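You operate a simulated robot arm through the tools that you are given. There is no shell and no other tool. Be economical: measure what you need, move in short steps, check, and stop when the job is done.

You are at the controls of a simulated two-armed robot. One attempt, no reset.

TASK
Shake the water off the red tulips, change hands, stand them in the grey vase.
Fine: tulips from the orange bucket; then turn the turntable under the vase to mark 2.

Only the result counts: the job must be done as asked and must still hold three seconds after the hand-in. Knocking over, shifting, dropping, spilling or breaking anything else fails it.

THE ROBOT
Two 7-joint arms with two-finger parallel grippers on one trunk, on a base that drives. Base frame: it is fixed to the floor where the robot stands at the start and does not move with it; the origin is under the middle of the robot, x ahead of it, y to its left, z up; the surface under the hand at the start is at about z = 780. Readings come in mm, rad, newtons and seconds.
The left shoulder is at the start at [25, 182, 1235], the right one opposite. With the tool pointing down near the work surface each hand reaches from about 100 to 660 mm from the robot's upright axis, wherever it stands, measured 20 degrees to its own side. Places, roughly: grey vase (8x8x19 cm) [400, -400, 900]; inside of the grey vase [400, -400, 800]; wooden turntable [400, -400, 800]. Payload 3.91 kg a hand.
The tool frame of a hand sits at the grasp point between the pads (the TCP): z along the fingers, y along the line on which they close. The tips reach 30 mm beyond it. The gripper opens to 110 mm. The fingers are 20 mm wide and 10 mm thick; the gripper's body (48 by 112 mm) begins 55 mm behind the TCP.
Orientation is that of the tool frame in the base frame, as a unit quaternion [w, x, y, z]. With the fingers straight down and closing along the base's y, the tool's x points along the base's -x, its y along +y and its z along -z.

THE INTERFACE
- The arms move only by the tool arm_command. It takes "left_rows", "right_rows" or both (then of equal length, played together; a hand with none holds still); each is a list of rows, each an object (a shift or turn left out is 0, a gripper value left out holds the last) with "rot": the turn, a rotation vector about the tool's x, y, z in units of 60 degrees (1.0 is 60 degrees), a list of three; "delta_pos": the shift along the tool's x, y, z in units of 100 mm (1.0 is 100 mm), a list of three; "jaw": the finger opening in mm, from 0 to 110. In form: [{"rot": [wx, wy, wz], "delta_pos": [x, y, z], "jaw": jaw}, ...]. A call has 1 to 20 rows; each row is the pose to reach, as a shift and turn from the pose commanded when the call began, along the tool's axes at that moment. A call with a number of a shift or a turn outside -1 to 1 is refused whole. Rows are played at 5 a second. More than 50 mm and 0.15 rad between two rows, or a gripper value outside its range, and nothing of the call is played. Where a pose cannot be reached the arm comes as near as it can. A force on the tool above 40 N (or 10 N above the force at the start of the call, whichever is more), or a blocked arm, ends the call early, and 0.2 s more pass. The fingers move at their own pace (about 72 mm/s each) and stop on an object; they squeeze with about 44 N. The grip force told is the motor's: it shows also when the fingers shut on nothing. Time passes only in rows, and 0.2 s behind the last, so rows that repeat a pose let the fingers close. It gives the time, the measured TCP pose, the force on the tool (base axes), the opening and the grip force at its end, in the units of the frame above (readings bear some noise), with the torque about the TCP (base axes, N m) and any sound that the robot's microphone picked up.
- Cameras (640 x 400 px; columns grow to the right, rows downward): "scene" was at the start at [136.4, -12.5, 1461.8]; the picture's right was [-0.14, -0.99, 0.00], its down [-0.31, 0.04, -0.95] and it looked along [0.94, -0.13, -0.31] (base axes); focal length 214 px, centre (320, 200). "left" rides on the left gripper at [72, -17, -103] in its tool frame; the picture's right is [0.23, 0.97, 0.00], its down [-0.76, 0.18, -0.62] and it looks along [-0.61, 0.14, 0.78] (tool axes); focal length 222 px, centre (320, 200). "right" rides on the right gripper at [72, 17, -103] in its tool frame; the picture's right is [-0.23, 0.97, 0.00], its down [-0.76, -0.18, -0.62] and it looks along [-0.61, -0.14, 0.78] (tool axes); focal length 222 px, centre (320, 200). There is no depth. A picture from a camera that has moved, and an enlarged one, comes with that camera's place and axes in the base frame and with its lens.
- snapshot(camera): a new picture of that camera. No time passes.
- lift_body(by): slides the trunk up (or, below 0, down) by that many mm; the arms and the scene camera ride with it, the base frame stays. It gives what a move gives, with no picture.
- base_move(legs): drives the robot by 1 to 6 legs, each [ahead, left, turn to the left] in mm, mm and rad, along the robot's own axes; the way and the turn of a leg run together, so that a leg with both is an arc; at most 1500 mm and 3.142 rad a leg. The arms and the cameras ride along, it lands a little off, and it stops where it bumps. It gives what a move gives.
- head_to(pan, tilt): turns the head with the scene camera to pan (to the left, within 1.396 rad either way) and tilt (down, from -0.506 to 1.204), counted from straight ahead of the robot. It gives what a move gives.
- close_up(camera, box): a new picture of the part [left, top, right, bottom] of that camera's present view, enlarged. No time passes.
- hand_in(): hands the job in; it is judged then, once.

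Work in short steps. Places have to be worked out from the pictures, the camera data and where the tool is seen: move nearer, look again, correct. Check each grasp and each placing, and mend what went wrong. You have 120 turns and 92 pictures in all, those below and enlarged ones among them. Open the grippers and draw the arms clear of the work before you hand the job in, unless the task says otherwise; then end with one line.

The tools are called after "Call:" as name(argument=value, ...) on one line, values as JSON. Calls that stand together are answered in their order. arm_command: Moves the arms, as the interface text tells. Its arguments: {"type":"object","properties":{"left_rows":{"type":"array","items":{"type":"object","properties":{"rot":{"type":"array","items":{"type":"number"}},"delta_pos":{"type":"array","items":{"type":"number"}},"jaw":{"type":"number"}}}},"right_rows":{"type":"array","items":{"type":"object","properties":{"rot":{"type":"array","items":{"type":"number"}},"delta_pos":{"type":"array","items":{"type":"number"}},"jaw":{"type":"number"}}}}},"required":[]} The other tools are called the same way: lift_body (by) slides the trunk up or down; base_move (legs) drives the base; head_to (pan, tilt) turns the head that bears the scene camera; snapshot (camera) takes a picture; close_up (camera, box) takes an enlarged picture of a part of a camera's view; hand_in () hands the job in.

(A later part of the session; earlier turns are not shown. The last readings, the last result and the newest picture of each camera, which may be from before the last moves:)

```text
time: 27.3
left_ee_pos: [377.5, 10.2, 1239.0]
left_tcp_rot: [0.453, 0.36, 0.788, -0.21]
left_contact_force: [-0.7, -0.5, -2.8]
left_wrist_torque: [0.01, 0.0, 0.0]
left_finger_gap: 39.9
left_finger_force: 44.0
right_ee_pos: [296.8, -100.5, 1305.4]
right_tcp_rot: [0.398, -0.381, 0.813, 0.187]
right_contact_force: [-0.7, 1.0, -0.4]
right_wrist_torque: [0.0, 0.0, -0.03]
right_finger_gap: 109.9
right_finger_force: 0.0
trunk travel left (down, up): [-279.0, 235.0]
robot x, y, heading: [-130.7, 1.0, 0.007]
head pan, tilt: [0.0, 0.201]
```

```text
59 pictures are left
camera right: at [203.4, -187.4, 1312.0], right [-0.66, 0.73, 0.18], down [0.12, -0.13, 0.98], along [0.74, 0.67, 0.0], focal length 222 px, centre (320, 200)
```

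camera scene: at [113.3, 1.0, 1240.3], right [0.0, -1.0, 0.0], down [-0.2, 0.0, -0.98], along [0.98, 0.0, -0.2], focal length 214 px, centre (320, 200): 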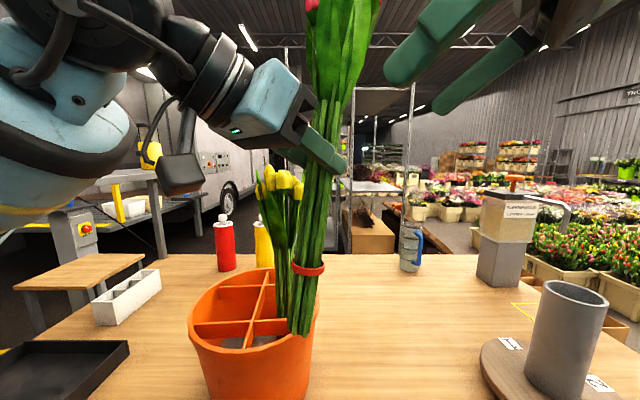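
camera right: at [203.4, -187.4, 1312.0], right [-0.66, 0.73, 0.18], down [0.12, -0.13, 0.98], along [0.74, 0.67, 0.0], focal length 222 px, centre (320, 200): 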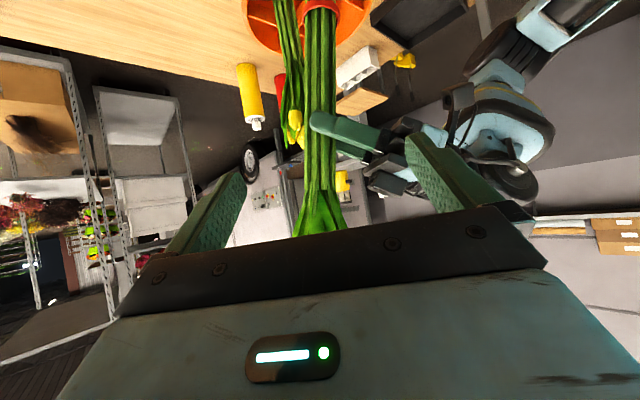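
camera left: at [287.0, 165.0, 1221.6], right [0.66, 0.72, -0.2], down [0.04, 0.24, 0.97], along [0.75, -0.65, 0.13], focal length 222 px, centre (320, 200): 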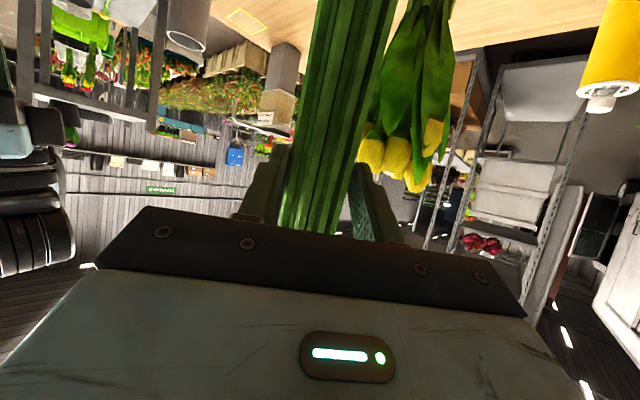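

The bunch lies between the right fingers, ~14 mm off-centre. I shift sideways and approach horizontally about 75% of the way.

Call:
arm_command(right_rows=[{"delta_pos": [-0.1, -0.08, 0.12]}, {"delta_pos": [-0.2, -0.125, 0.25]}, {"delta_pos": [-0.3, -0.125, 0.38]}, {"delta_pos": [-0.4, -0.125, 0.51]}, {"delta_pos": [-0.5, -0.125, 0.64]}, {"delta_pos": [-0.6, -0.125, 0.77]}])

Call:
snapshot(camera="scene")

Call:
snapshot(camera="right")

Call:
snapshot(camera="left")

```text
time: 28.7
left_ee_pos: [378.3, 11.2, 1240.1]
left_tcp_rot: [0.453, 0.36, 0.788, -0.21]
left_contact_force: [1.0, 12.7, -6.0]
left_wrist_torque: [-0.57, 0.0, -0.52]
left_finger_gap: 40.0
left_finger_force: 44.1
right_ee_pos: [370.5, -35.5, 1306.7]
right_tcp_rot: [0.399, -0.379, 0.814, 0.185]
right_contact_force: [-0.9, -12.7, 3.2]
right_wrist_torque: [-0.05, 0.1, 0.51]
right_finger_gap: 106.5
right_finger_force: 0.0
trunk travel left (down, up): [-279.0, 235.0]
robot x, y, heading: [-126.6, 1.1, 0.001]
head pan, tilt: [0.0, 0.201]
```

```text
58 pictures are left
camera scene: at [113.2, 1.0, 1240.3], right [0.0, -1.0, 0.0], down [-0.2, 0.0, -0.98], along [0.98, 0.0, -0.2], focal length 214 px, centre (320, 200)
```

scene: 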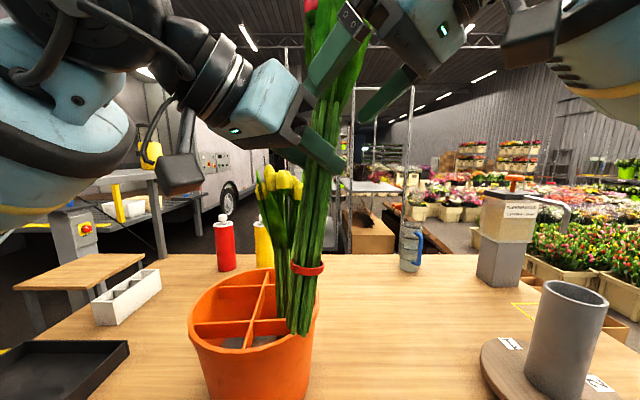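

```text
57 pictures are left
camera right: at [275.7, -121.7, 1313.4], right [-0.66, 0.73, 0.18], down [0.12, -0.13, 0.98], along [0.75, 0.67, 0.0], focal length 222 px, centre (320, 200)
```

right: 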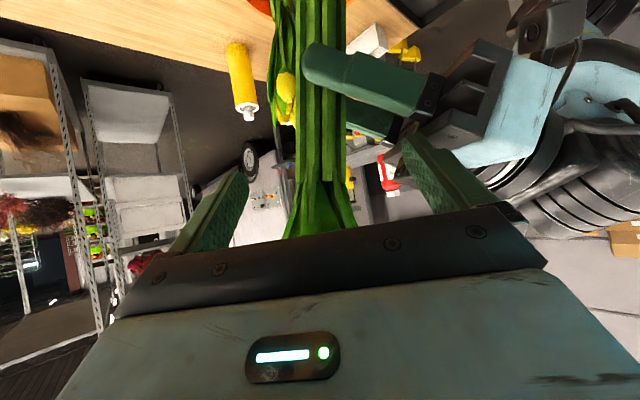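

```text
56 pictures are left
camera left: at [281.9, 94.8, 1227.9], right [0.66, 0.72, -0.2], down [0.03, 0.24, 0.97], along [0.75, -0.65, 0.13], focal length 222 px, centre (320, 200)
```

left: 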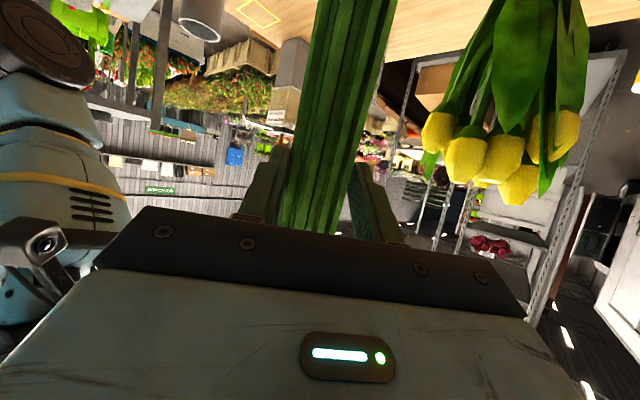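

Right finger touches the left gripper body (12 N) because it is open too wide. I back off 20 mm, narrow to 72 mm, and go up 5 mm.

Call:
arm_command(right_rows=[{"delta_pos": [0.123, 0, -0.158], "jaw": 90}, {"delta_pos": [0.09, 0, -0.2], "jaw": 72}, {"delta_pos": [0.09, 0, -0.2], "jaw": 72}])

Call:
snapshot(camera="right")

```text
time: 29.5
left_ee_pos: [376.4, 9.8, 1239.0]
left_tcp_rot: [0.452, 0.361, 0.788, -0.21]
left_contact_force: [0.7, 0.1, -3.4]
left_wrist_torque: [0.03, 0.06, -0.01]
left_finger_gap: 40.1
left_finger_force: 44.0
right_ee_pos: [355.0, -52.4, 1311.8]
right_tcp_rot: [0.398, -0.379, 0.814, 0.186]
right_contact_force: [0.0, -0.4, 0.0]
right_wrist_torque: [0.02, 0.03, -0.02]
right_finger_gap: 72.1
right_finger_force: 0.1
trunk travel left (down, up): [-279.0, 235.0]
robot x, y, heading: [-128.1, 3.1, 0.002]
head pan, tilt: [0.0, 0.201]
```

```text
55 pictures are left
camera right: at [261.0, -138.0, 1318.1], right [-0.66, 0.73, 0.18], down [0.12, -0.13, 0.98], along [0.74, 0.67, 0.0], focal length 222 px, centre (320, 200)
```

right: 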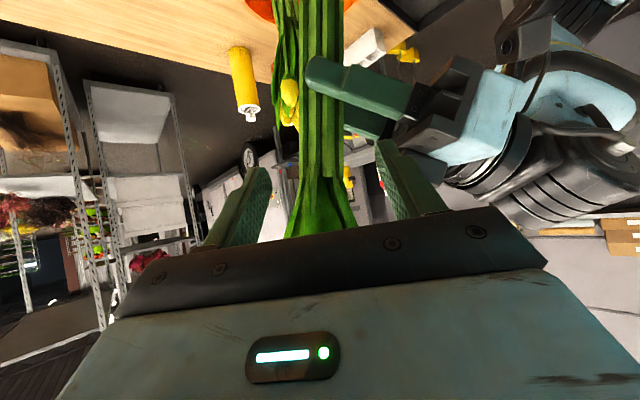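

Centred now, with clearance. Advance 55 mm horizontally.

Call:
arm_command(right_rows=[{"delta_pos": [-0.08, 0, 0.115]}, {"delta_pos": [-0.16, 0, 0.23]}, {"delta_pos": [-0.24, 0, 0.345]}, {"delta_pos": [-0.31, 0, 0.457]}])

Call:
snapshot(camera="right")

Call:
snapshot(camera="scene")

```text
time: 30.5
left_ee_pos: [378.2, 11.3, 1237.5]
left_tcp_rot: [0.452, 0.357, 0.79, -0.208]
left_contact_force: [8.6, 15.4, -13.3]
left_wrist_torque: [-1.48, 1.28, 0.52]
left_finger_gap: 44.1
left_finger_force: 43.4
right_ee_pos: [391.5, -10.7, 1308.0]
right_tcp_rot: [0.4, -0.379, 0.813, 0.186]
right_contact_force: [-8.1, -14.6, 9.6]
right_wrist_torque: [0.79, -0.6, -0.16]
right_finger_gap: 73.6
right_finger_force: 1.8
trunk travel left (down, up): [-279.0, 235.0]
robot x, y, heading: [-126.3, -1.4, 0.001]
head pan, tilt: [0.0, 0.201]
```

```text
54 pictures are left
camera right: at [296.4, -96.8, 1315.1], right [-0.66, 0.73, 0.18], down [0.12, -0.14, 0.98], along [0.75, 0.67, 0.0], focal length 222 px, centre (320, 200)
```

right: 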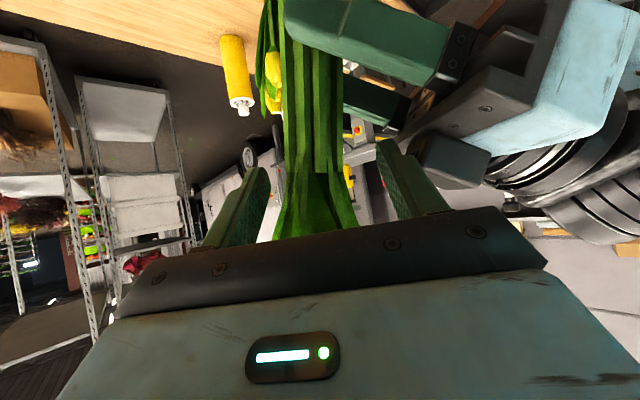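

```text
53 pictures are left
camera scene: at [113.1, 1.0, 1240.3], right [0.0, -1.0, 0.0], down [-0.2, 0.0, -0.98], along [0.98, 0.0, -0.2], focal length 214 px, centre (320, 200)
```

scene: 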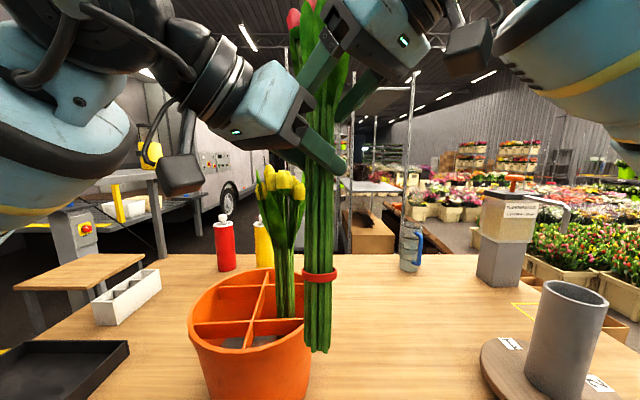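

The right palm is pressing the leaves a bit (≈17 N), which straightened the bunch; the stems are between the pads. I back off 6 mm and close the right gripper.

Call:
arm_command(right_rows=[{"delta_pos": [0.037, 0, -0.047], "jaw": 60}, {"delta_pos": [0.037, 0, -0.047], "jaw": 30}, {"delta_pos": [0.037, 0, -0.047], "jaw": 0}, {"delta_pos": [0.037, 0, -0.047], "jaw": 0}, {"delta_pos": [0.037, 0, -0.047], "jaw": 0}])

Call:
snapshot(camera="right")

Call:
snapshot(camera="scene")

```text
time: 31.7
left_ee_pos: [375.8, 8.8, 1242.1]
left_tcp_rot: [0.456, 0.359, 0.787, -0.21]
left_contact_force: [2.9, 5.3, 18.7]
left_wrist_torque: [-1.78, -0.12, 0.52]
left_finger_gap: 44.2
left_finger_force: 43.6
right_ee_pos: [386.9, -13.3, 1304.1]
right_tcp_rot: [0.396, -0.38, 0.815, 0.185]
right_contact_force: [-2.1, -5.1, -19.9]
right_wrist_torque: [0.96, 0.11, -0.42]
right_finger_gap: 47.5
right_finger_force: 44.0
trunk travel left (down, up): [-279.0, 235.0]
robot x, y, heading: [-128.6, 1.4, 0.008]
head pan, tilt: [0.0, 0.201]
```

```text
52 pictures are left
camera right: at [292.8, -100.2, 1313.3], right [-0.66, 0.73, 0.18], down [0.12, -0.13, 0.98], along [0.74, 0.67, -0.01], focal length 222 px, centre (320, 200)
```

right: 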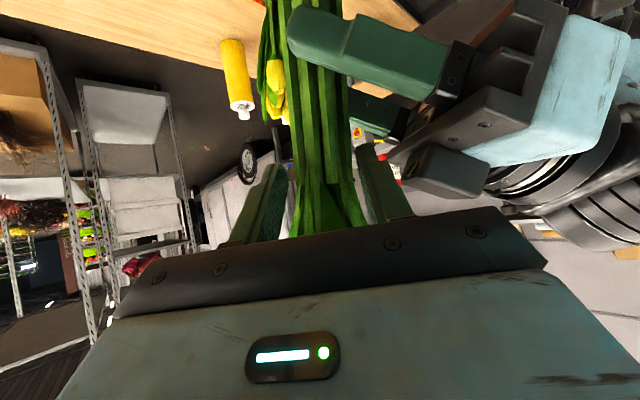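

```text
51 pictures are left
camera scene: at [113.0, 0.7, 1240.4], right [0.0, -1.0, 0.0], down [-0.2, 0.0, -0.98], along [0.98, 0.0, -0.2], focal length 214 px, centre (320, 200)
```

scene: 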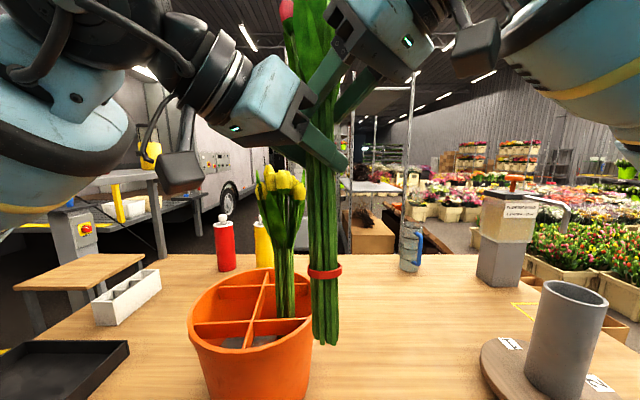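

Right holds with 44 N at 47.5 mm. I open the left gripper and withdraw it horizontally.

Call:
arm_command(left_rows=[{"jaw": 60}, {"jaw": 80}, {"jaw": 80}, {"delta_pos": [0.1, 0, -0.12]}, {"delta_pos": [0.2, 0, -0.27]}, {"delta_pos": [0.3, 0, -0.45]}, {"delta_pos": [0.4, 0, -0.65]}, {"delta_pos": [0.5, 0, -0.86]}])

Call:
snapshot(camera="scene")

Call:
snapshot(camera="left")

```text
time: 33.5
left_ee_pos: [309.9, 84.1, 1240.4]
left_tcp_rot: [0.453, 0.36, 0.788, -0.209]
left_contact_force: [0.5, -0.6, 0.0]
left_wrist_torque: [0.0, -0.02, 0.0]
left_finger_gap: 80.1
left_finger_force: 0.0
right_ee_pos: [387.2, -15.3, 1308.0]
right_tcp_rot: [0.398, -0.38, 0.814, 0.186]
right_contact_force: [-0.1, 0.1, -3.1]
right_wrist_torque: [0.0, 0.05, -0.02]
right_finger_gap: 39.4
right_finger_force: 43.9
trunk travel left (down, up): [-279.0, 235.0]
robot x, y, heading: [-130.8, -0.1, 0.0]
head pan, tilt: [0.0, 0.201]
```

```text
50 pictures are left
camera scene: at [112.6, 1.1, 1240.4], right [0.0, -1.0, 0.0], down [-0.2, 0.0, -0.98], along [0.98, 0.0, -0.2], focal length 214 px, centre (320, 200)
```

scene: 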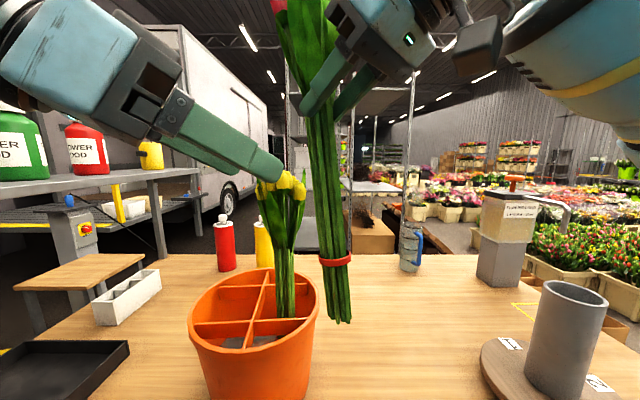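

```text
49 pictures are left
camera left: at [214.0, 167.8, 1228.5], right [0.66, 0.72, -0.2], down [0.03, 0.24, 0.97], along [0.75, -0.65, 0.13], focal length 222 px, centre (320, 200)
```

left: 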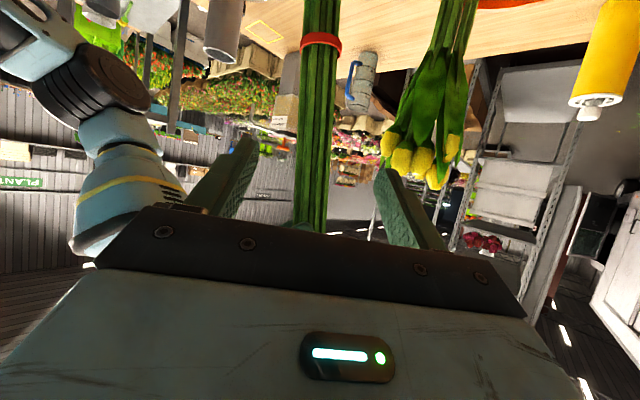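

The right hand holds the bunch alone (3 N); it leans ~7° with the bottom toward the palm. I raise the pitch by 7° to make it vertical while moving right and up.

Call:
arm_command(right_rows=[{"delta_pos": [-0.01, -0.13, -0.2], "rot": [0, -0.04, 0]}, {"delta_pos": [-0.02, -0.26, -0.4], "rot": [0, -0.08, 0]}, {"delta_pos": [-0.03, -0.386, -0.609], "rot": [0, -0.117, 0]}], left_rows=[{"delta_pos": [0.1, 0, -0.2]}, {"delta_pos": [0.2, 0, -0.4]}, {"delta_pos": [0.3, 0, -0.6]}])

Call:
snapshot(camera="scene")

```text
time: 34.3
left_ee_pos: [265.6, 134.0, 1243.4]
left_tcp_rot: [0.453, 0.36, 0.788, -0.209]
left_contact_force: [0.0, -0.4, 0.3]
left_wrist_torque: [-0.02, 0.01, 0.01]
left_finger_gap: 80.0
left_finger_force: 0.0
right_ee_pos: [387.3, -75.0, 1348.6]
right_tcp_rot: [0.448, -0.369, 0.787, 0.21]
right_contact_force: [-0.1, 0.7, -2.9]
right_wrist_torque: [-0.04, 0.02, 0.02]
right_finger_gap: 39.3
right_finger_force: 43.8
trunk travel left (down, up): [-279.0, 235.0]
robot x, y, heading: [-132.6, 3.9, 0.001]
head pan, tilt: [0.0, 0.201]
```

```text
48 pictures are left
camera scene: at [112.4, 0.5, 1240.5], right [0.0, -1.0, 0.0], down [-0.2, 0.0, -0.98], along [0.98, 0.0, -0.2], focal length 214 px, centre (320, 200)
```

scene: 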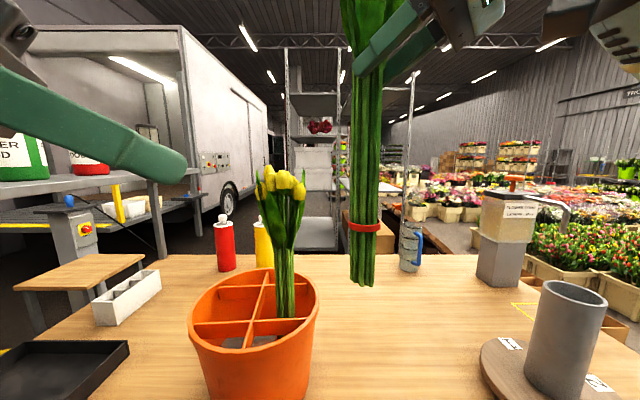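

The bunch is now vertical. I yaw the right hand −60° about the vertical while moving it toward the vase side.

Call:
arm_command(right_rows=[{"delta_pos": [0.056, -0.124, -0.093], "rot": [0.107, 0, 0.0644]}, {"delta_pos": [0.111, -0.247, -0.186], "rot": [0.214, 0, 0.129]}, {"delta_pos": [0.167, -0.371, -0.279], "rot": [0.321, 0, 0.193]}, {"delta_pos": [0.223, -0.494, -0.372], "rot": [0.4285, 0, 0.2575]}, {"delta_pos": [0.279, -0.618, -0.465], "rot": [0.536, 0, 0.322]}, {"delta_pos": [0.334, -0.742, -0.558], "rot": [0.643, 0, 0.386]}, {"delta_pos": [0.39, -0.865, -0.651], "rot": [0.75, 0, 0.4506]}, {"delta_pos": [0.446, -0.989, -0.744], "rot": [0.857, 0, 0.515]}])

Call:
head_to(pan=-0.4, tilt=0.4)

Call:
snapshot(camera="scene")

Call:
snapshot(camera="right")

```text
time: 36.1
left_ee_pos: [266.7, 134.3, 1244.1]
left_tcp_rot: [0.453, 0.361, 0.788, -0.21]
left_contact_force: [0.2, -0.2, 0.0]
left_wrist_torque: [0.04, -0.02, 0.0]
left_finger_gap: 79.8
left_finger_force: 0.1
right_ee_pos: [406.7, -206.5, 1345.9]
right_tcp_rot: [0.492, 0.077, 0.866, -0.041]
right_contact_force: [-1.2, -0.3, -3.5]
right_wrist_torque: [0.03, 0.08, -0.04]
right_finger_gap: 39.5
right_finger_force: 44.3
trunk travel left (down, up): [-279.0, 235.0]
robot x, y, heading: [-126.4, -0.4, -0.004]
head pan, tilt: [0.0, 0.201]
```

```text
time: 37.0
left_ee_pos: [266.7, 135.0, 1243.7]
left_tcp_rot: [0.453, 0.36, 0.788, -0.209]
left_contact_force: [-1.2, 0.1, -0.2]
left_wrist_torque: [-0.03, -0.02, 0.01]
left_finger_gap: 80.0
left_finger_force: 0.0
right_ee_pos: [407.0, -206.2, 1345.0]
right_tcp_rot: [0.492, 0.076, 0.867, -0.041]
right_contact_force: [0.3, 0.4, -3.0]
right_wrist_torque: [0.02, 0.06, 0.0]
right_finger_gap: 39.2
right_finger_force: 44.1
trunk travel left (down, up): [-279.0, 235.0]
robot x, y, heading: [-133.4, 0.2, -0.005]
head pan, tilt: [-0.4, 0.4]
```

```text
47 pictures are left
camera scene: at [105.2, -35.3, 1221.9], right [-0.39, -0.92, 0.0], down [-0.36, 0.15, -0.92], along [0.85, -0.36, -0.39], focal length 214 px, centre (320, 200)
```

scene: 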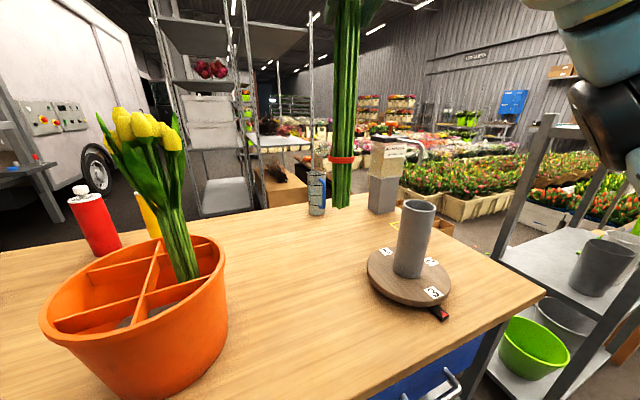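

```text
46 pictures are left
camera right: at [285.6, -168.0, 1337.8], right [0.28, 0.94, 0.2], down [-0.17, -0.15, 0.97], along [0.94, -0.31, 0.12], focal length 222 px, centre (320, 200)
```

right: 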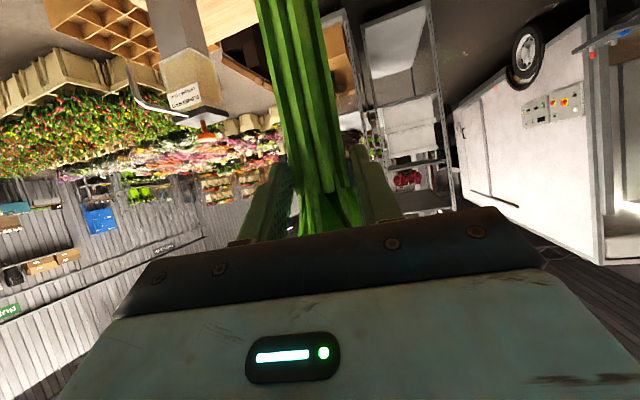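

Vase centre ≈(440,−434), rim ≈z 1008; bunch end ≈(420,−212,1056), nearly vertical. Move half way toward the vase, with −20° yaw.

Call:
arm_command(right_rows=[{"delta_pos": [-0.05, -0.24, 0.045], "rot": [0.0715, 0, 0.043]}, {"delta_pos": [-0.11, -0.48, 0.09], "rot": [0.143, 0, 0.086]}, {"delta_pos": [-0.17, -0.72, 0.135], "rot": [0.2145, 0, 0.129]}, {"delta_pos": [-0.226, -0.968, 0.181], "rot": [0.286, 0, 0.172]}])

Call:
snapshot(camera="scene")

Call:
snapshot(camera="right")

```text
time: 38.0
left_ee_pos: [266.7, 133.3, 1244.5]
left_tcp_rot: [0.452, 0.361, 0.788, -0.21]
left_contact_force: [-0.5, 0.6, 0.3]
left_wrist_torque: [0.01, 0.02, 0.01]
left_finger_gap: 79.9
left_finger_force: 0.0
right_ee_pos: [416.8, -307.6, 1356.2]
right_tcp_rot: [0.476, 0.227, 0.84, -0.125]
right_contact_force: [-0.6, 0.7, -2.2]
right_wrist_torque: [0.03, 0.02, -0.02]
right_finger_gap: 39.5
right_finger_force: 44.3
trunk travel left (down, up): [-279.0, 235.0]
robot x, y, heading: [-128.4, -2.6, 0.004]
head pan, tilt: [-0.4, 0.4]
```

```text
45 pictures are left
camera scene: at [105.4, -35.9, 1221.8], right [-0.39, -0.92, 0.0], down [-0.36, 0.15, -0.92], along [0.85, -0.36, -0.39], focal length 214 px, centre (320, 200)
```

scene: 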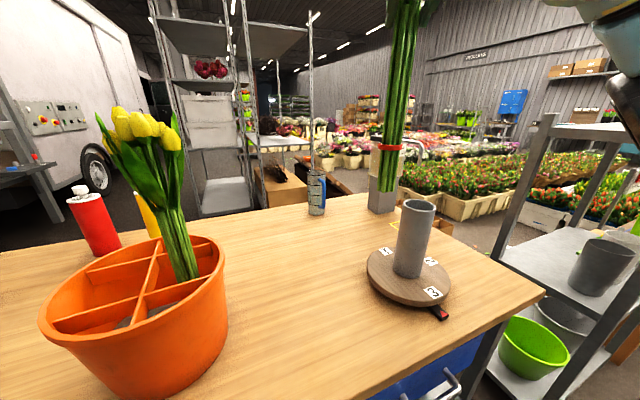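

```text
44 pictures are left
camera right: at [316.4, -230.5, 1349.7], right [0.59, 0.78, 0.2], down [-0.21, -0.09, 0.97], along [0.78, -0.62, 0.12], focal length 222 px, centre (320, 200)
```

right: 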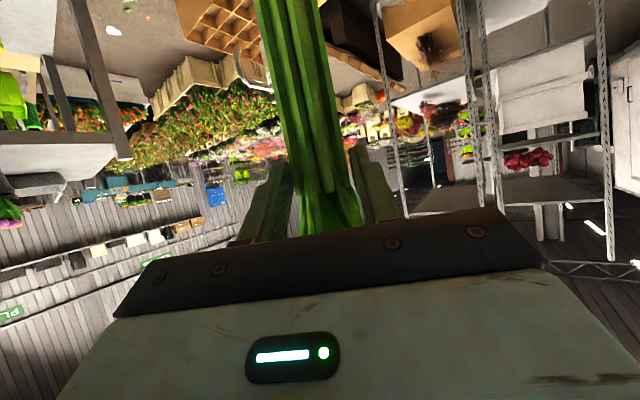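

The bunch leans ~4° sideways (bottom to −y). I correct that with a small roll and move over the vase at the same height.

Call:
arm_command(right_rows=[{"delta_pos": [-0.08, -0.2, 0.11], "rot": [-0.007, 0, 0.011]}, {"delta_pos": [-0.16, -0.4, 0.22], "rot": [-0.014, 0, 0.022]}, {"delta_pos": [-0.24, -0.6, 0.34], "rot": [-0.02, 0, 0.034]}, {"delta_pos": [-0.32, -0.8, 0.46], "rot": [-0.027, 0, 0.045]}, {"delta_pos": [-0.4, -1.0, 0.57], "rot": [-0.034, 0, 0.057]}])

Call:
close_up(camera="scene", box=[320, 0, 520, 330])

Call:
snapshot(camera="right")

Call:
snapshot(camera="left")

```text
time: 39.2
left_ee_pos: [267.6, 133.9, 1243.5]
left_tcp_rot: [0.453, 0.361, 0.788, -0.21]
left_contact_force: [0.3, -0.2, -0.6]
left_wrist_torque: [-0.01, 0.02, 0.02]
left_finger_gap: 80.0
left_finger_force: 0.0
right_ee_pos: [427.0, -428.7, 1361.7]
right_tcp_rot: [0.484, 0.243, 0.835, -0.096]
right_contact_force: [0.0, 0.1, -2.7]
right_wrist_torque: [-0.01, 0.09, 0.01]
right_finger_gap: 39.0
right_finger_force: 44.5
trunk travel left (down, up): [-279.0, 235.0]
robot x, y, heading: [-131.1, -0.3, 0.001]
head pan, tilt: [-0.4, 0.4]
```

```text
1.21 times, centred on (420, 165) of scene
camera zoom: at [105.2, -36.1, 1221.8], right [-0.39, -0.92, 0.0], down [-0.36, 0.15, -0.92], along [0.85, -0.36, -0.39], focal length 260 px, centre (199, 242)
```

zoom: 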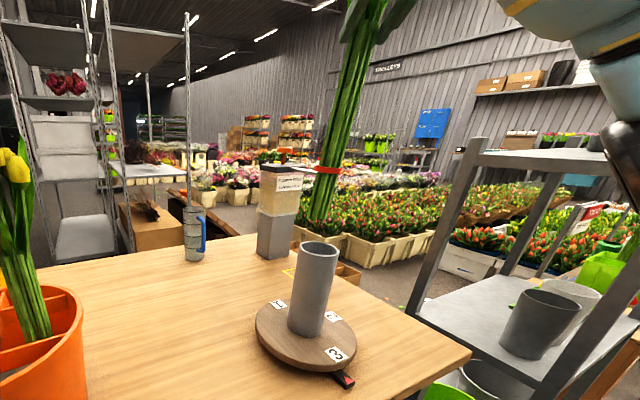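

```text
42 pictures are left
camera right: at [326.4, -350.4, 1354.9], right [0.58, 0.77, 0.27], down [-0.25, -0.14, 0.96], along [0.78, -0.62, 0.11], focal length 222 px, centre (320, 200)
```

right: 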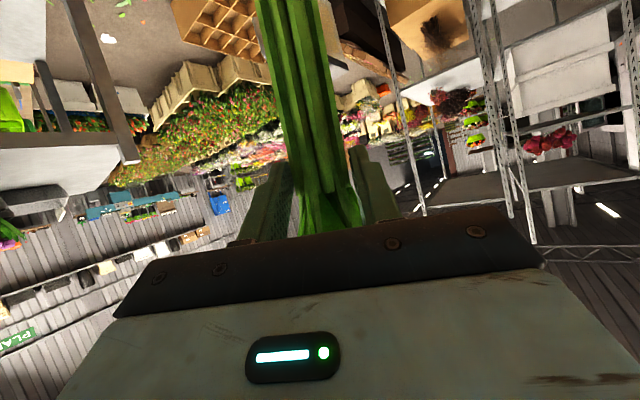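

```text
41 pictures are left
camera left: at [171.3, 217.4, 1232.6], right [0.66, 0.72, -0.2], down [0.03, 0.24, 0.97], along [0.75, -0.65, 0.13], focal length 222 px, centre (320, 200)
```

left: 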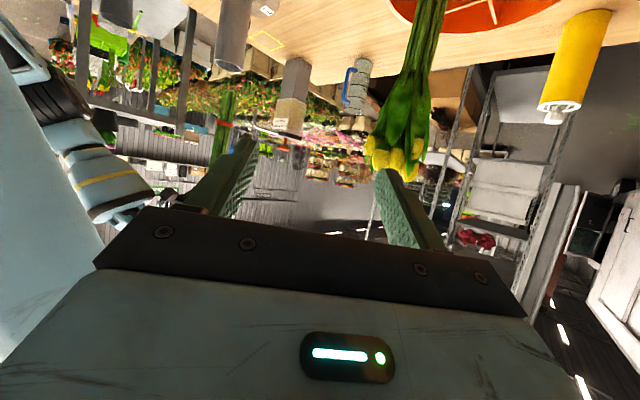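

The roll overcorrected; I undo most of it (3°) and take a higher zoom.

Call:
arm_command(right_rows=[{"rot": [0.013, 0, -0.022]}, {"rot": [0.026, 0, -0.043]}, {"rot": [0.026, 0, -0.043]}])

Call:
close_up(camera="scene", box=[360, 80, 480, 320])

Call:
close_up(camera="left", box=[180, 0, 300, 180])

```text
time: 40.0
left_ee_pos: [266.9, 133.1, 1243.9]
left_tcp_rot: [0.453, 0.36, 0.788, -0.21]
left_contact_force: [-0.1, -0.1, -0.2]
left_wrist_torque: [-0.03, -0.04, 0.0]
left_finger_gap: 79.8
left_finger_force: 0.1
right_ee_pos: [426.4, -426.4, 1361.0]
right_tcp_rot: [0.478, 0.231, 0.839, -0.119]
right_contact_force: [0.1, 0.0, -2.9]
right_wrist_torque: [0.05, 0.03, -0.01]
right_finger_gap: 39.4
right_finger_force: 44.2
trunk travel left (down, up): [-279.0, 235.0]
robot x, y, heading: [-132.0, -3.1, 0.004]
head pan, tilt: [-0.4, 0.4]
```

```text
1.67 times, centred on (420, 200) of scene
camera zoom: at [105.2, -35.6, 1221.8], right [-0.39, -0.92, 0.0], down [-0.36, 0.15, -0.92], along [0.85, -0.36, -0.39], focal length 358 px, centre (153, 200)
```

zoom: 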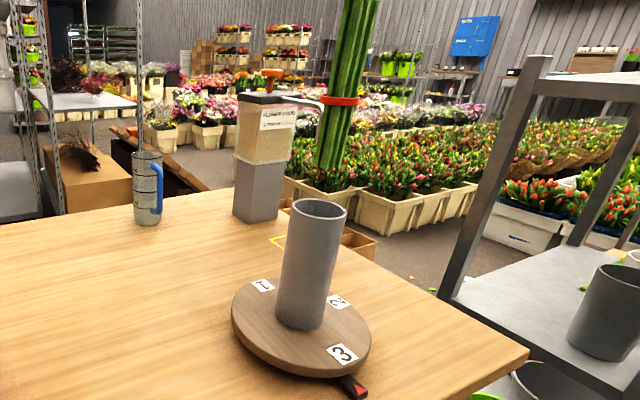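

```text
2.22 times, centred on (240, 90) of left
camera zoom: at [171.3, 218.0, 1232.5], right [0.66, 0.72, -0.2], down [0.03, 0.24, 0.97], along [0.75, -0.65, 0.13], focal length 494 px, centre (498, 444)
```

zoom: 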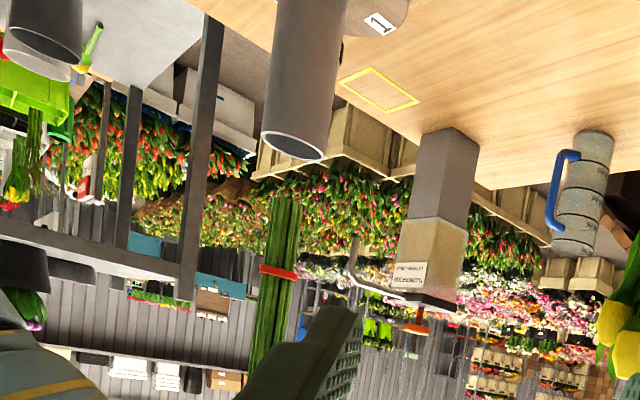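

Bunch axis is parallel to the vase's in both views. I lower 40 mm so the stem ends come near the rim level, then compare with the rim ellipse.

Call:
arm_command(right_rows=[{"delta_pos": [0.115, 0, 0.069]}, {"delta_pos": [0.23, 0, 0.138]}, {"delta_pos": [0.343, 0, 0.206]}])

Call:
close_up(camera="scene", box=[380, 150, 460, 200])

Call:
close_up(camera="left", box=[200, 20, 280, 120])

```text
time: 40.8
left_ee_pos: [268.4, 135.1, 1242.3]
left_tcp_rot: [0.453, 0.36, 0.788, -0.21]
left_contact_force: [0.2, 0.8, -0.3]
left_wrist_torque: [0.02, -0.02, -0.01]
left_finger_gap: 80.1
left_finger_force: 0.1
right_ee_pos: [428.3, -426.4, 1321.6]
right_tcp_rot: [0.478, 0.23, 0.839, -0.119]
right_contact_force: [0.5, -0.1, -3.6]
right_wrist_torque: [0.02, 0.05, -0.02]
right_finger_gap: 39.2
right_finger_force: 44.4
trunk travel left (down, up): [-279.0, 235.0]
robot x, y, heading: [-132.2, 1.8, -0.003]
head pan, tilt: [-0.4, 0.4]
```

```text
8.00 times, centred on (420, 175) of scene
camera zoom: at [105.4, -35.7, 1221.8], right [-0.39, -0.92, 0.0], down [-0.36, 0.15, -0.92], along [0.85, -0.36, -0.39], focal length 1716 px, centre (-480, 400)
```

zoom: 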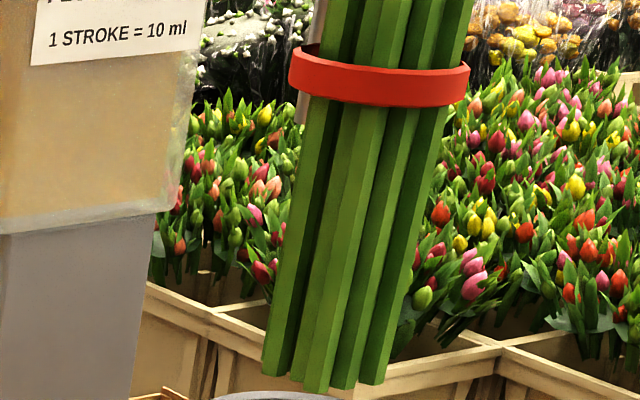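

```text
4.00 times, centred on (240, 70) of left
camera zoom: at [171.6, 217.8, 1232.5], right [0.66, 0.72, -0.2], down [0.03, 0.24, 0.97], along [0.75, -0.65, 0.13], focal length 888 px, centre (640, 720)
```

zoom: 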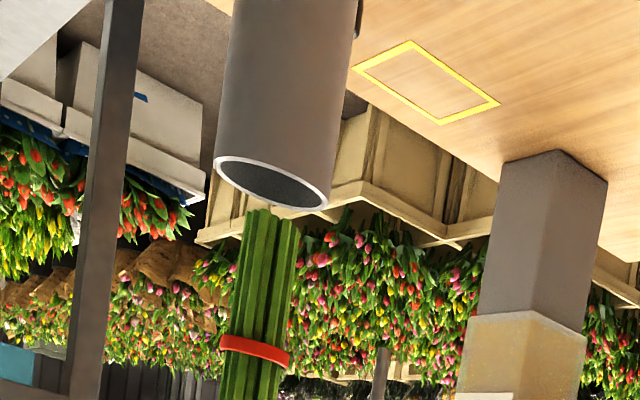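

Ends are centred over the vase in both views, about 24 mm above the rim. Lower 80 mm slowly.

Call:
arm_command(right_rows=[{"delta_pos": [0.137, 0, 0.082]}, {"delta_pos": [0.274, 0, 0.165]}, {"delta_pos": [0.411, 0, 0.247]}, {"delta_pos": [0.548, 0, 0.33]}, {"delta_pos": [0.686, 0, 0.412]}])

Call:
close_up(camera="scene", box=[360, 80, 480, 320])

Call:
close_up(camera="left", box=[180, 0, 300, 180])

```text
time: 42.0
left_ee_pos: [267.0, 134.0, 1244.3]
left_tcp_rot: [0.453, 0.36, 0.788, -0.209]
left_contact_force: [0.3, -0.5, -0.6]
left_wrist_torque: [-0.02, 0.03, 0.01]
left_finger_gap: 80.2
left_finger_force: 0.1
right_ee_pos: [428.6, -424.7, 1240.8]
right_tcp_rot: [0.478, 0.23, 0.839, -0.119]
right_contact_force: [0.1, 0.3, -2.9]
right_wrist_torque: [0.03, 0.08, 0.01]
right_finger_gap: 39.4
right_finger_force: 43.8
trunk travel left (down, up): [-279.0, 235.0]
robot x, y, heading: [-128.5, -0.8, 0.0]
head pan, tilt: [-0.4, 0.4]
```

```text
1.67 times, centred on (420, 200) of scene
camera zoom: at [105.4, -35.7, 1221.8], right [-0.39, -0.92, 0.0], down [-0.36, 0.15, -0.92], along [0.85, -0.36, -0.39], focal length 358 px, centre (153, 200)
```

zoom: 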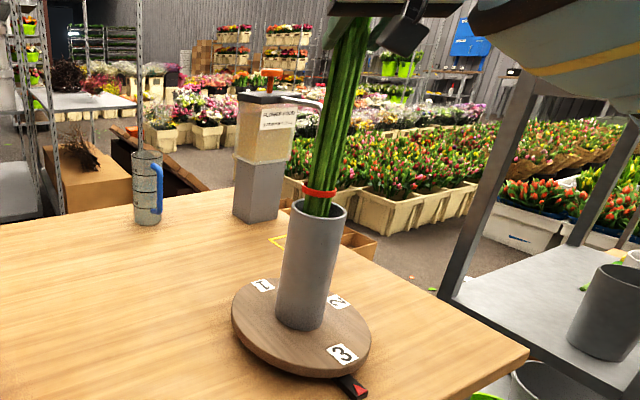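

```text
2.22 times, centred on (240, 90) of left
camera zoom: at [171.5, 217.8, 1232.5], right [0.66, 0.72, -0.2], down [0.03, 0.24, 0.97], along [0.75, -0.65, 0.13], focal length 494 px, centre (498, 444)
```

zoom: 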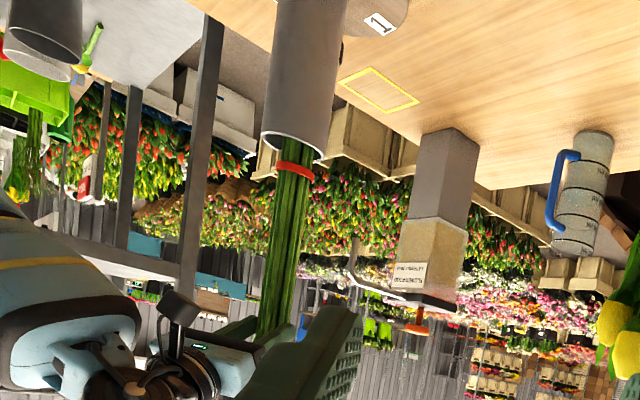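

The stems are in the vase without contact. Lower another 90 mm.

Call:
arm_command(right_rows=[{"delta_pos": [0.137, 0, 0.082]}, {"delta_pos": [0.274, 0, 0.165]}, {"delta_pos": [0.411, 0, 0.247]}, {"delta_pos": [0.548, 0, 0.33]}, {"delta_pos": [0.66, 0, 0.397]}, {"delta_pos": [0.77, 0, 0.463]}])

Call:
close_up(camera="scene", box=[360, 80, 480, 320])

```text
time: 43.4
left_ee_pos: [266.7, 134.8, 1243.2]
left_tcp_rot: [0.453, 0.36, 0.788, -0.21]
left_contact_force: [-0.4, 0.1, 0.7]
left_wrist_torque: [0.0, 0.02, -0.02]
left_finger_gap: 79.8
left_finger_force: 0.1
right_ee_pos: [427.4, -423.2, 1150.9]
right_tcp_rot: [0.478, 0.23, 0.839, -0.119]
right_contact_force: [-0.8, 0.3, -1.9]
right_wrist_torque: [-0.01, 0.07, 0.03]
right_finger_gap: 39.4
right_finger_force: 43.5
trunk travel left (down, up): [-279.0, 235.0]
robot x, y, heading: [-128.3, 0.5, 0.005]
head pan, tilt: [-0.4, 0.4]
```

```text
1.67 times, centred on (420, 200) of scene
camera zoom: at [105.3, -35.6, 1221.8], right [-0.39, -0.92, 0.0], down [-0.36, 0.15, -0.92], along [0.85, -0.36, -0.39], focal length 358 px, centre (153, 200)
```

zoom: 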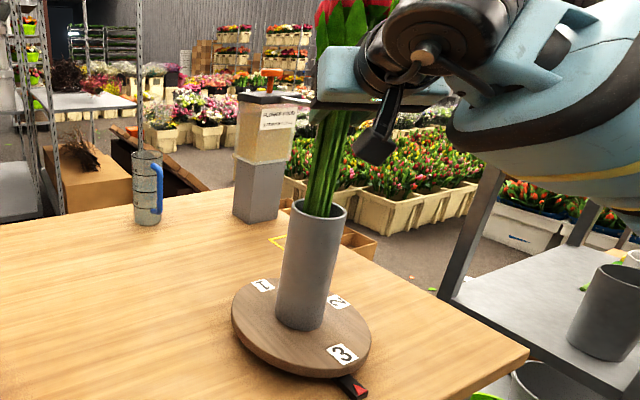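

No contact yet; lower 30 mm in small steps and watch the force.

Call:
arm_command(right_rows=[{"delta_pos": [0.064, 0, 0.039]}, {"delta_pos": [0.129, 0, 0.077]}, {"delta_pos": [0.193, 0, 0.116]}, {"delta_pos": [0.257, 0, 0.155]}])

```text
time: 44.4
left_ee_pos: [266.3, 134.6, 1244.0]
left_tcp_rot: [0.453, 0.361, 0.788, -0.21]
left_contact_force: [-0.4, 0.3, 0.0]
left_wrist_torque: [0.0, -0.03, 0.01]
left_finger_gap: 79.8
left_finger_force: 0.0
right_ee_pos: [430.0, -421.2, 1121.8]
right_tcp_rot: [0.478, 0.23, 0.84, -0.117]
right_contact_force: [0.5, -0.4, -3.2]
right_wrist_torque: [0.04, 0.1, 0.0]
right_finger_gap: 39.3
right_finger_force: 44.2
trunk travel left (down, up): [-279.0, 235.0]
robot x, y, heading: [-130.6, 0.9, 0.008]
head pan, tilt: [-0.4, 0.4]
```

Still free. A few more millimetres, in 4 mm steps.

Call:
arm_command(right_rows=[{"delta_pos": [0.034, 0, 0.021]}, {"delta_pos": [0.069, 0, 0.041]}, {"delta_pos": [0.103, 0, 0.062]}, {"delta_pos": [0.137, 0, 0.082]}])

Call:
close_up(camera="scene", box=[360, 80, 480, 320])

Call:
close_up(camera="left", box=[180, 0, 300, 180])

```text
time: 45.4
left_ee_pos: [263.8, 136.8, 1243.8]
left_tcp_rot: [0.455, 0.36, 0.787, -0.209]
left_contact_force: [0.4, 0.4, 0.0]
left_wrist_torque: [-0.01, 0.04, -0.03]
left_finger_gap: 79.8
left_finger_force: 0.0
right_ee_pos: [427.2, -419.8, 1110.6]
right_tcp_rot: [0.485, 0.23, 0.836, -0.117]
right_contact_force: [0.2, 0.9, 35.3]
right_wrist_torque: [-0.66, -0.64, 0.01]
right_finger_gap: 38.9
right_finger_force: 43.8
trunk travel left (down, up): [-279.0, 235.0]
robot x, y, heading: [-132.1, 2.6, 0.005]
head pan, tilt: [-0.4, 0.4]
```

```text
1.67 times, centred on (420, 200) of scene
camera zoom: at [102.3, -33.3, 1222.6], right [-0.39, -0.92, 0.0], down [-0.36, 0.15, -0.92], along [0.85, -0.36, -0.39], focal length 358 px, centre (153, 200)
```

zoom: 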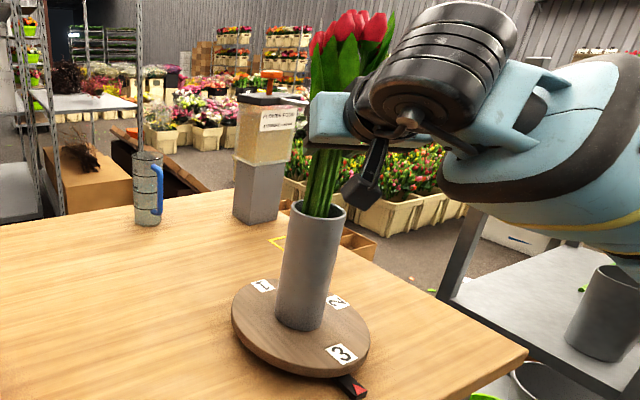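

```text
2.22 times, centred on (240, 90) of left
camera zoom: at [168.4, 220.3, 1233.0], right [0.66, 0.72, -0.2], down [0.03, 0.24, 0.97], along [0.75, -0.65, 0.14], focal length 494 px, centre (498, 444)
```

zoom: 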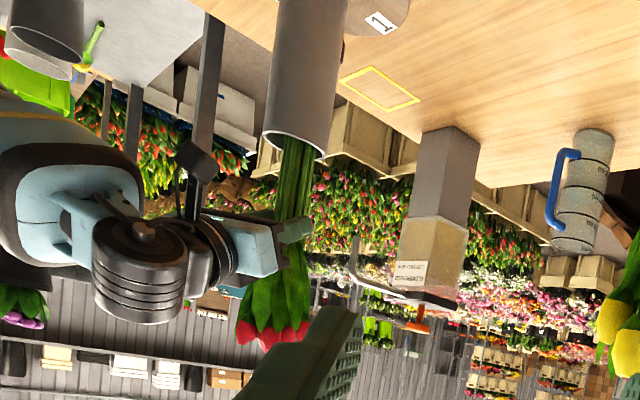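

The stems touch the bottom (35 N). I relax 5 mm, open, and withdraw horizontally.

Call:
arm_command(right_rows=[{"delta_pos": [-0.05, 0, -0.03]}, {"delta_pos": [-0.05, 0, -0.03], "jaw": 50}, {"delta_pos": [-0.05, 0, -0.03], "jaw": 65}, {"delta_pos": [-0.05, 0, -0.03], "jaw": 80}, {"delta_pos": [-0.05, 0, -0.03], "jaw": 80}])

Call:
snapshot(camera="scene")

Call:
snapshot(camera="right")

```text
time: 46.6
left_ee_pos: [266.8, 133.7, 1244.4]
left_tcp_rot: [0.453, 0.361, 0.788, -0.21]
left_contact_force: [0.4, 1.0, -0.5]
left_wrist_torque: [0.01, -0.01, 0.01]
left_finger_gap: 79.8
left_finger_force: 0.0
right_ee_pos: [429.5, -421.7, 1110.6]
right_tcp_rot: [0.478, 0.231, 0.839, -0.119]
right_contact_force: [-0.9, 0.1, -0.2]
right_wrist_torque: [0.0, 0.02, -0.03]
right_finger_gap: 80.1
right_finger_force: 0.0
trunk travel left (down, up): [-279.0, 235.0]
robot x, y, heading: [-130.0, 3.2, -0.0]
head pan, tilt: [-0.4, 0.4]
```

```text
31 pictures are left
camera scene: at [105.0, -35.4, 1221.9], right [-0.39, -0.92, 0.0], down [-0.36, 0.15, -0.92], along [0.85, -0.36, -0.39], focal length 214 px, centre (320, 200)
```

scene: 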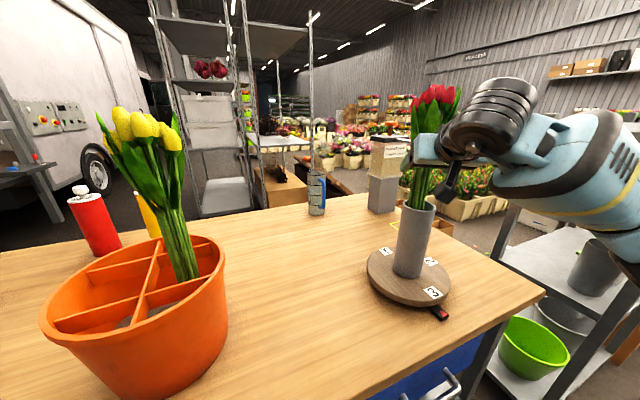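

```text
30 pictures are left
camera right: at [328.9, -344.6, 1103.9], right [0.59, 0.78, 0.21], down [-0.22, -0.1, 0.97], along [0.78, -0.62, 0.11], focal length 222 px, centre (320, 200)
```

right: 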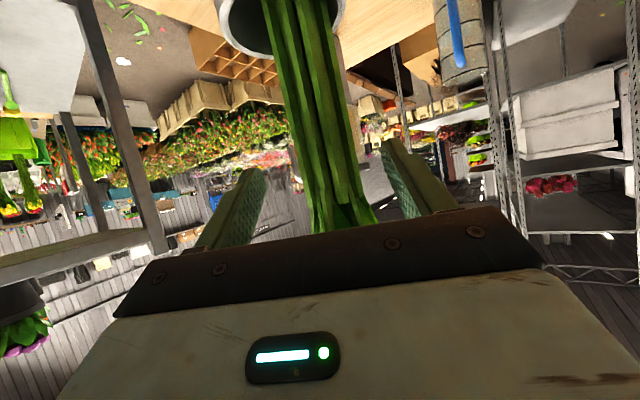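

The bunch stands in the vase between open fingers. Withdraw 100 mm horizontally backward.

Call:
arm_command(right_rows=[{"delta_pos": [0.08, 0, -0.13]}, {"delta_pos": [0.16, 0, -0.27]}, {"delta_pos": [0.27, 0, -0.45]}, {"delta_pos": [0.39, 0, -0.65]}, {"delta_pos": [0.515, 0, -0.857]}])

Call:
snapshot(camera="scene")

Call:
close_up(camera="left", box=[180, 0, 300, 180])

```text
time: 47.8
left_ee_pos: [265.7, 135.4, 1242.5]
left_tcp_rot: [0.454, 0.36, 0.788, -0.209]
left_contact_force: [0.4, 0.3, -0.6]
left_wrist_torque: [-0.02, 0.03, 0.0]
left_finger_gap: 80.2
left_finger_force: 0.2
right_ee_pos: [341.5, -371.2, 1114.2]
right_tcp_rot: [0.478, 0.23, 0.84, -0.118]
right_contact_force: [-0.3, -0.3, 0.7]
right_wrist_torque: [0.01, 0.05, 0.02]
right_finger_gap: 80.2
right_finger_force: 0.1
trunk travel left (down, up): [-279.0, 235.0]
robot x, y, heading: [-128.8, 0.4, -0.003]
head pan, tilt: [-0.4, 0.4]
```

```text
29 pictures are left
camera scene: at [104.3, -35.1, 1222.0], right [-0.39, -0.92, 0.0], down [-0.36, 0.15, -0.92], along [0.85, -0.36, -0.39], focal length 214 px, centre (320, 200)
```

scene: 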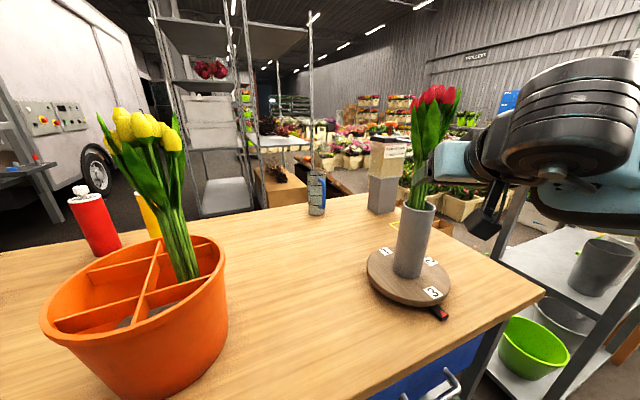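

```text
2.22 times, centred on (240, 90) of left
camera zoom: at [170.3, 218.4, 1232.8], right [0.66, 0.72, -0.2], down [0.03, 0.24, 0.97], along [0.75, -0.65, 0.13], focal length 494 px, centre (498, 444)
```

zoom: 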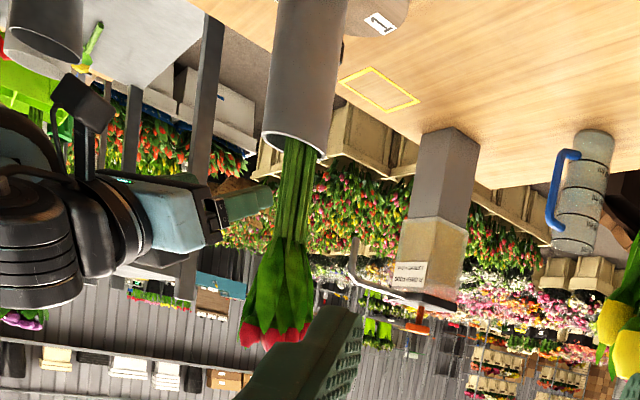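

Bunch stands well. From geometry: turntable centre ≈(448,−436), marks 3/2/1 at −x/−y/+x, pointer on the −x side, so a 90° clockwise turn (seen from above) brings mark 2 to the pointer. I'll do it by pressing closed fingertips on the near part of the disc and sweeping toward +y. First, steepen the right hand and move to the start side.

Call:
arm_command(right_rows=[{"delta_pos": [0.07, -0.19, 0.1], "rot": [0, 0.063, 0], "jaw": 40}, {"delta_pos": [0.14, -0.39, 0.2], "rot": [0, 0.127, 0], "jaw": 0}, {"delta_pos": [0.21, -0.58, 0.32], "rot": [0, 0.19, 0], "jaw": 0}, {"delta_pos": [0.28, -0.78, 0.45], "rot": [0, 0.254, 0]}, {"delta_pos": [0.35, -0.97, 0.58], "rot": [0, 0.317, 0]}])

Call:
snapshot(camera="scene")

Call:
snapshot(camera="right")

```text
time: 49.0
left_ee_pos: [266.3, 135.0, 1244.2]
left_tcp_rot: [0.453, 0.36, 0.788, -0.21]
left_contact_force: [-0.1, 0.2, 0.3]
left_wrist_torque: [0.01, 0.02, -0.03]
left_finger_gap: 80.1
left_finger_force: 0.0
right_ee_pos: [321.6, -471.4, 1049.9]
right_tcp_rot: [0.334, 0.247, 0.906, -0.08]
right_contact_force: [-0.3, 0.1, -0.3]
right_wrist_torque: [-0.01, 0.06, -0.03]
right_finger_gap: 0.1
right_finger_force: 37.6
trunk travel left (down, up): [-279.0, 235.0]
robot x, y, heading: [-129.9, 0.5, 0.003]
head pan, tilt: [-0.4, 0.4]
```

```text
27 pictures are left
camera scene: at [104.8, -35.7, 1221.9], right [-0.39, -0.92, 0.0], down [-0.36, 0.15, -0.92], along [0.85, -0.36, -0.39], focal length 214 px, centre (320, 200)
```

scene: 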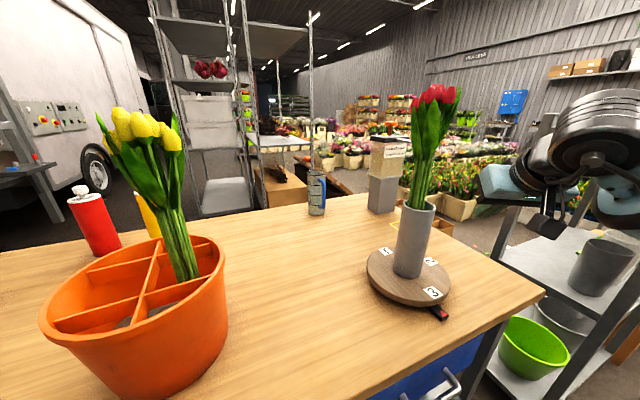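

```text
26 pictures are left
camera right: at [223.7, -396.6, 1084.2], right [0.64, 0.75, 0.17], down [0.06, -0.26, 0.96], along [0.77, -0.6, -0.21], focal length 222 px, centre (320, 200)
```

right: 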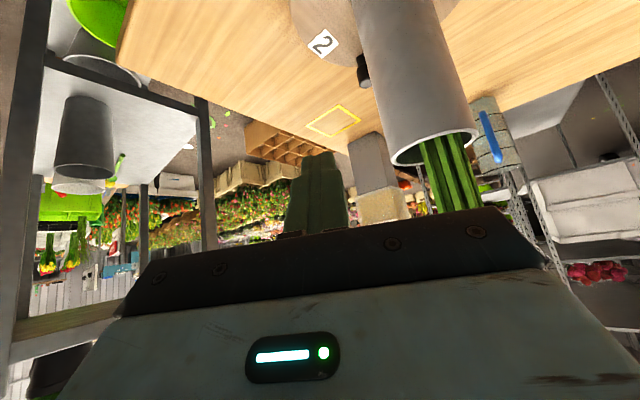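

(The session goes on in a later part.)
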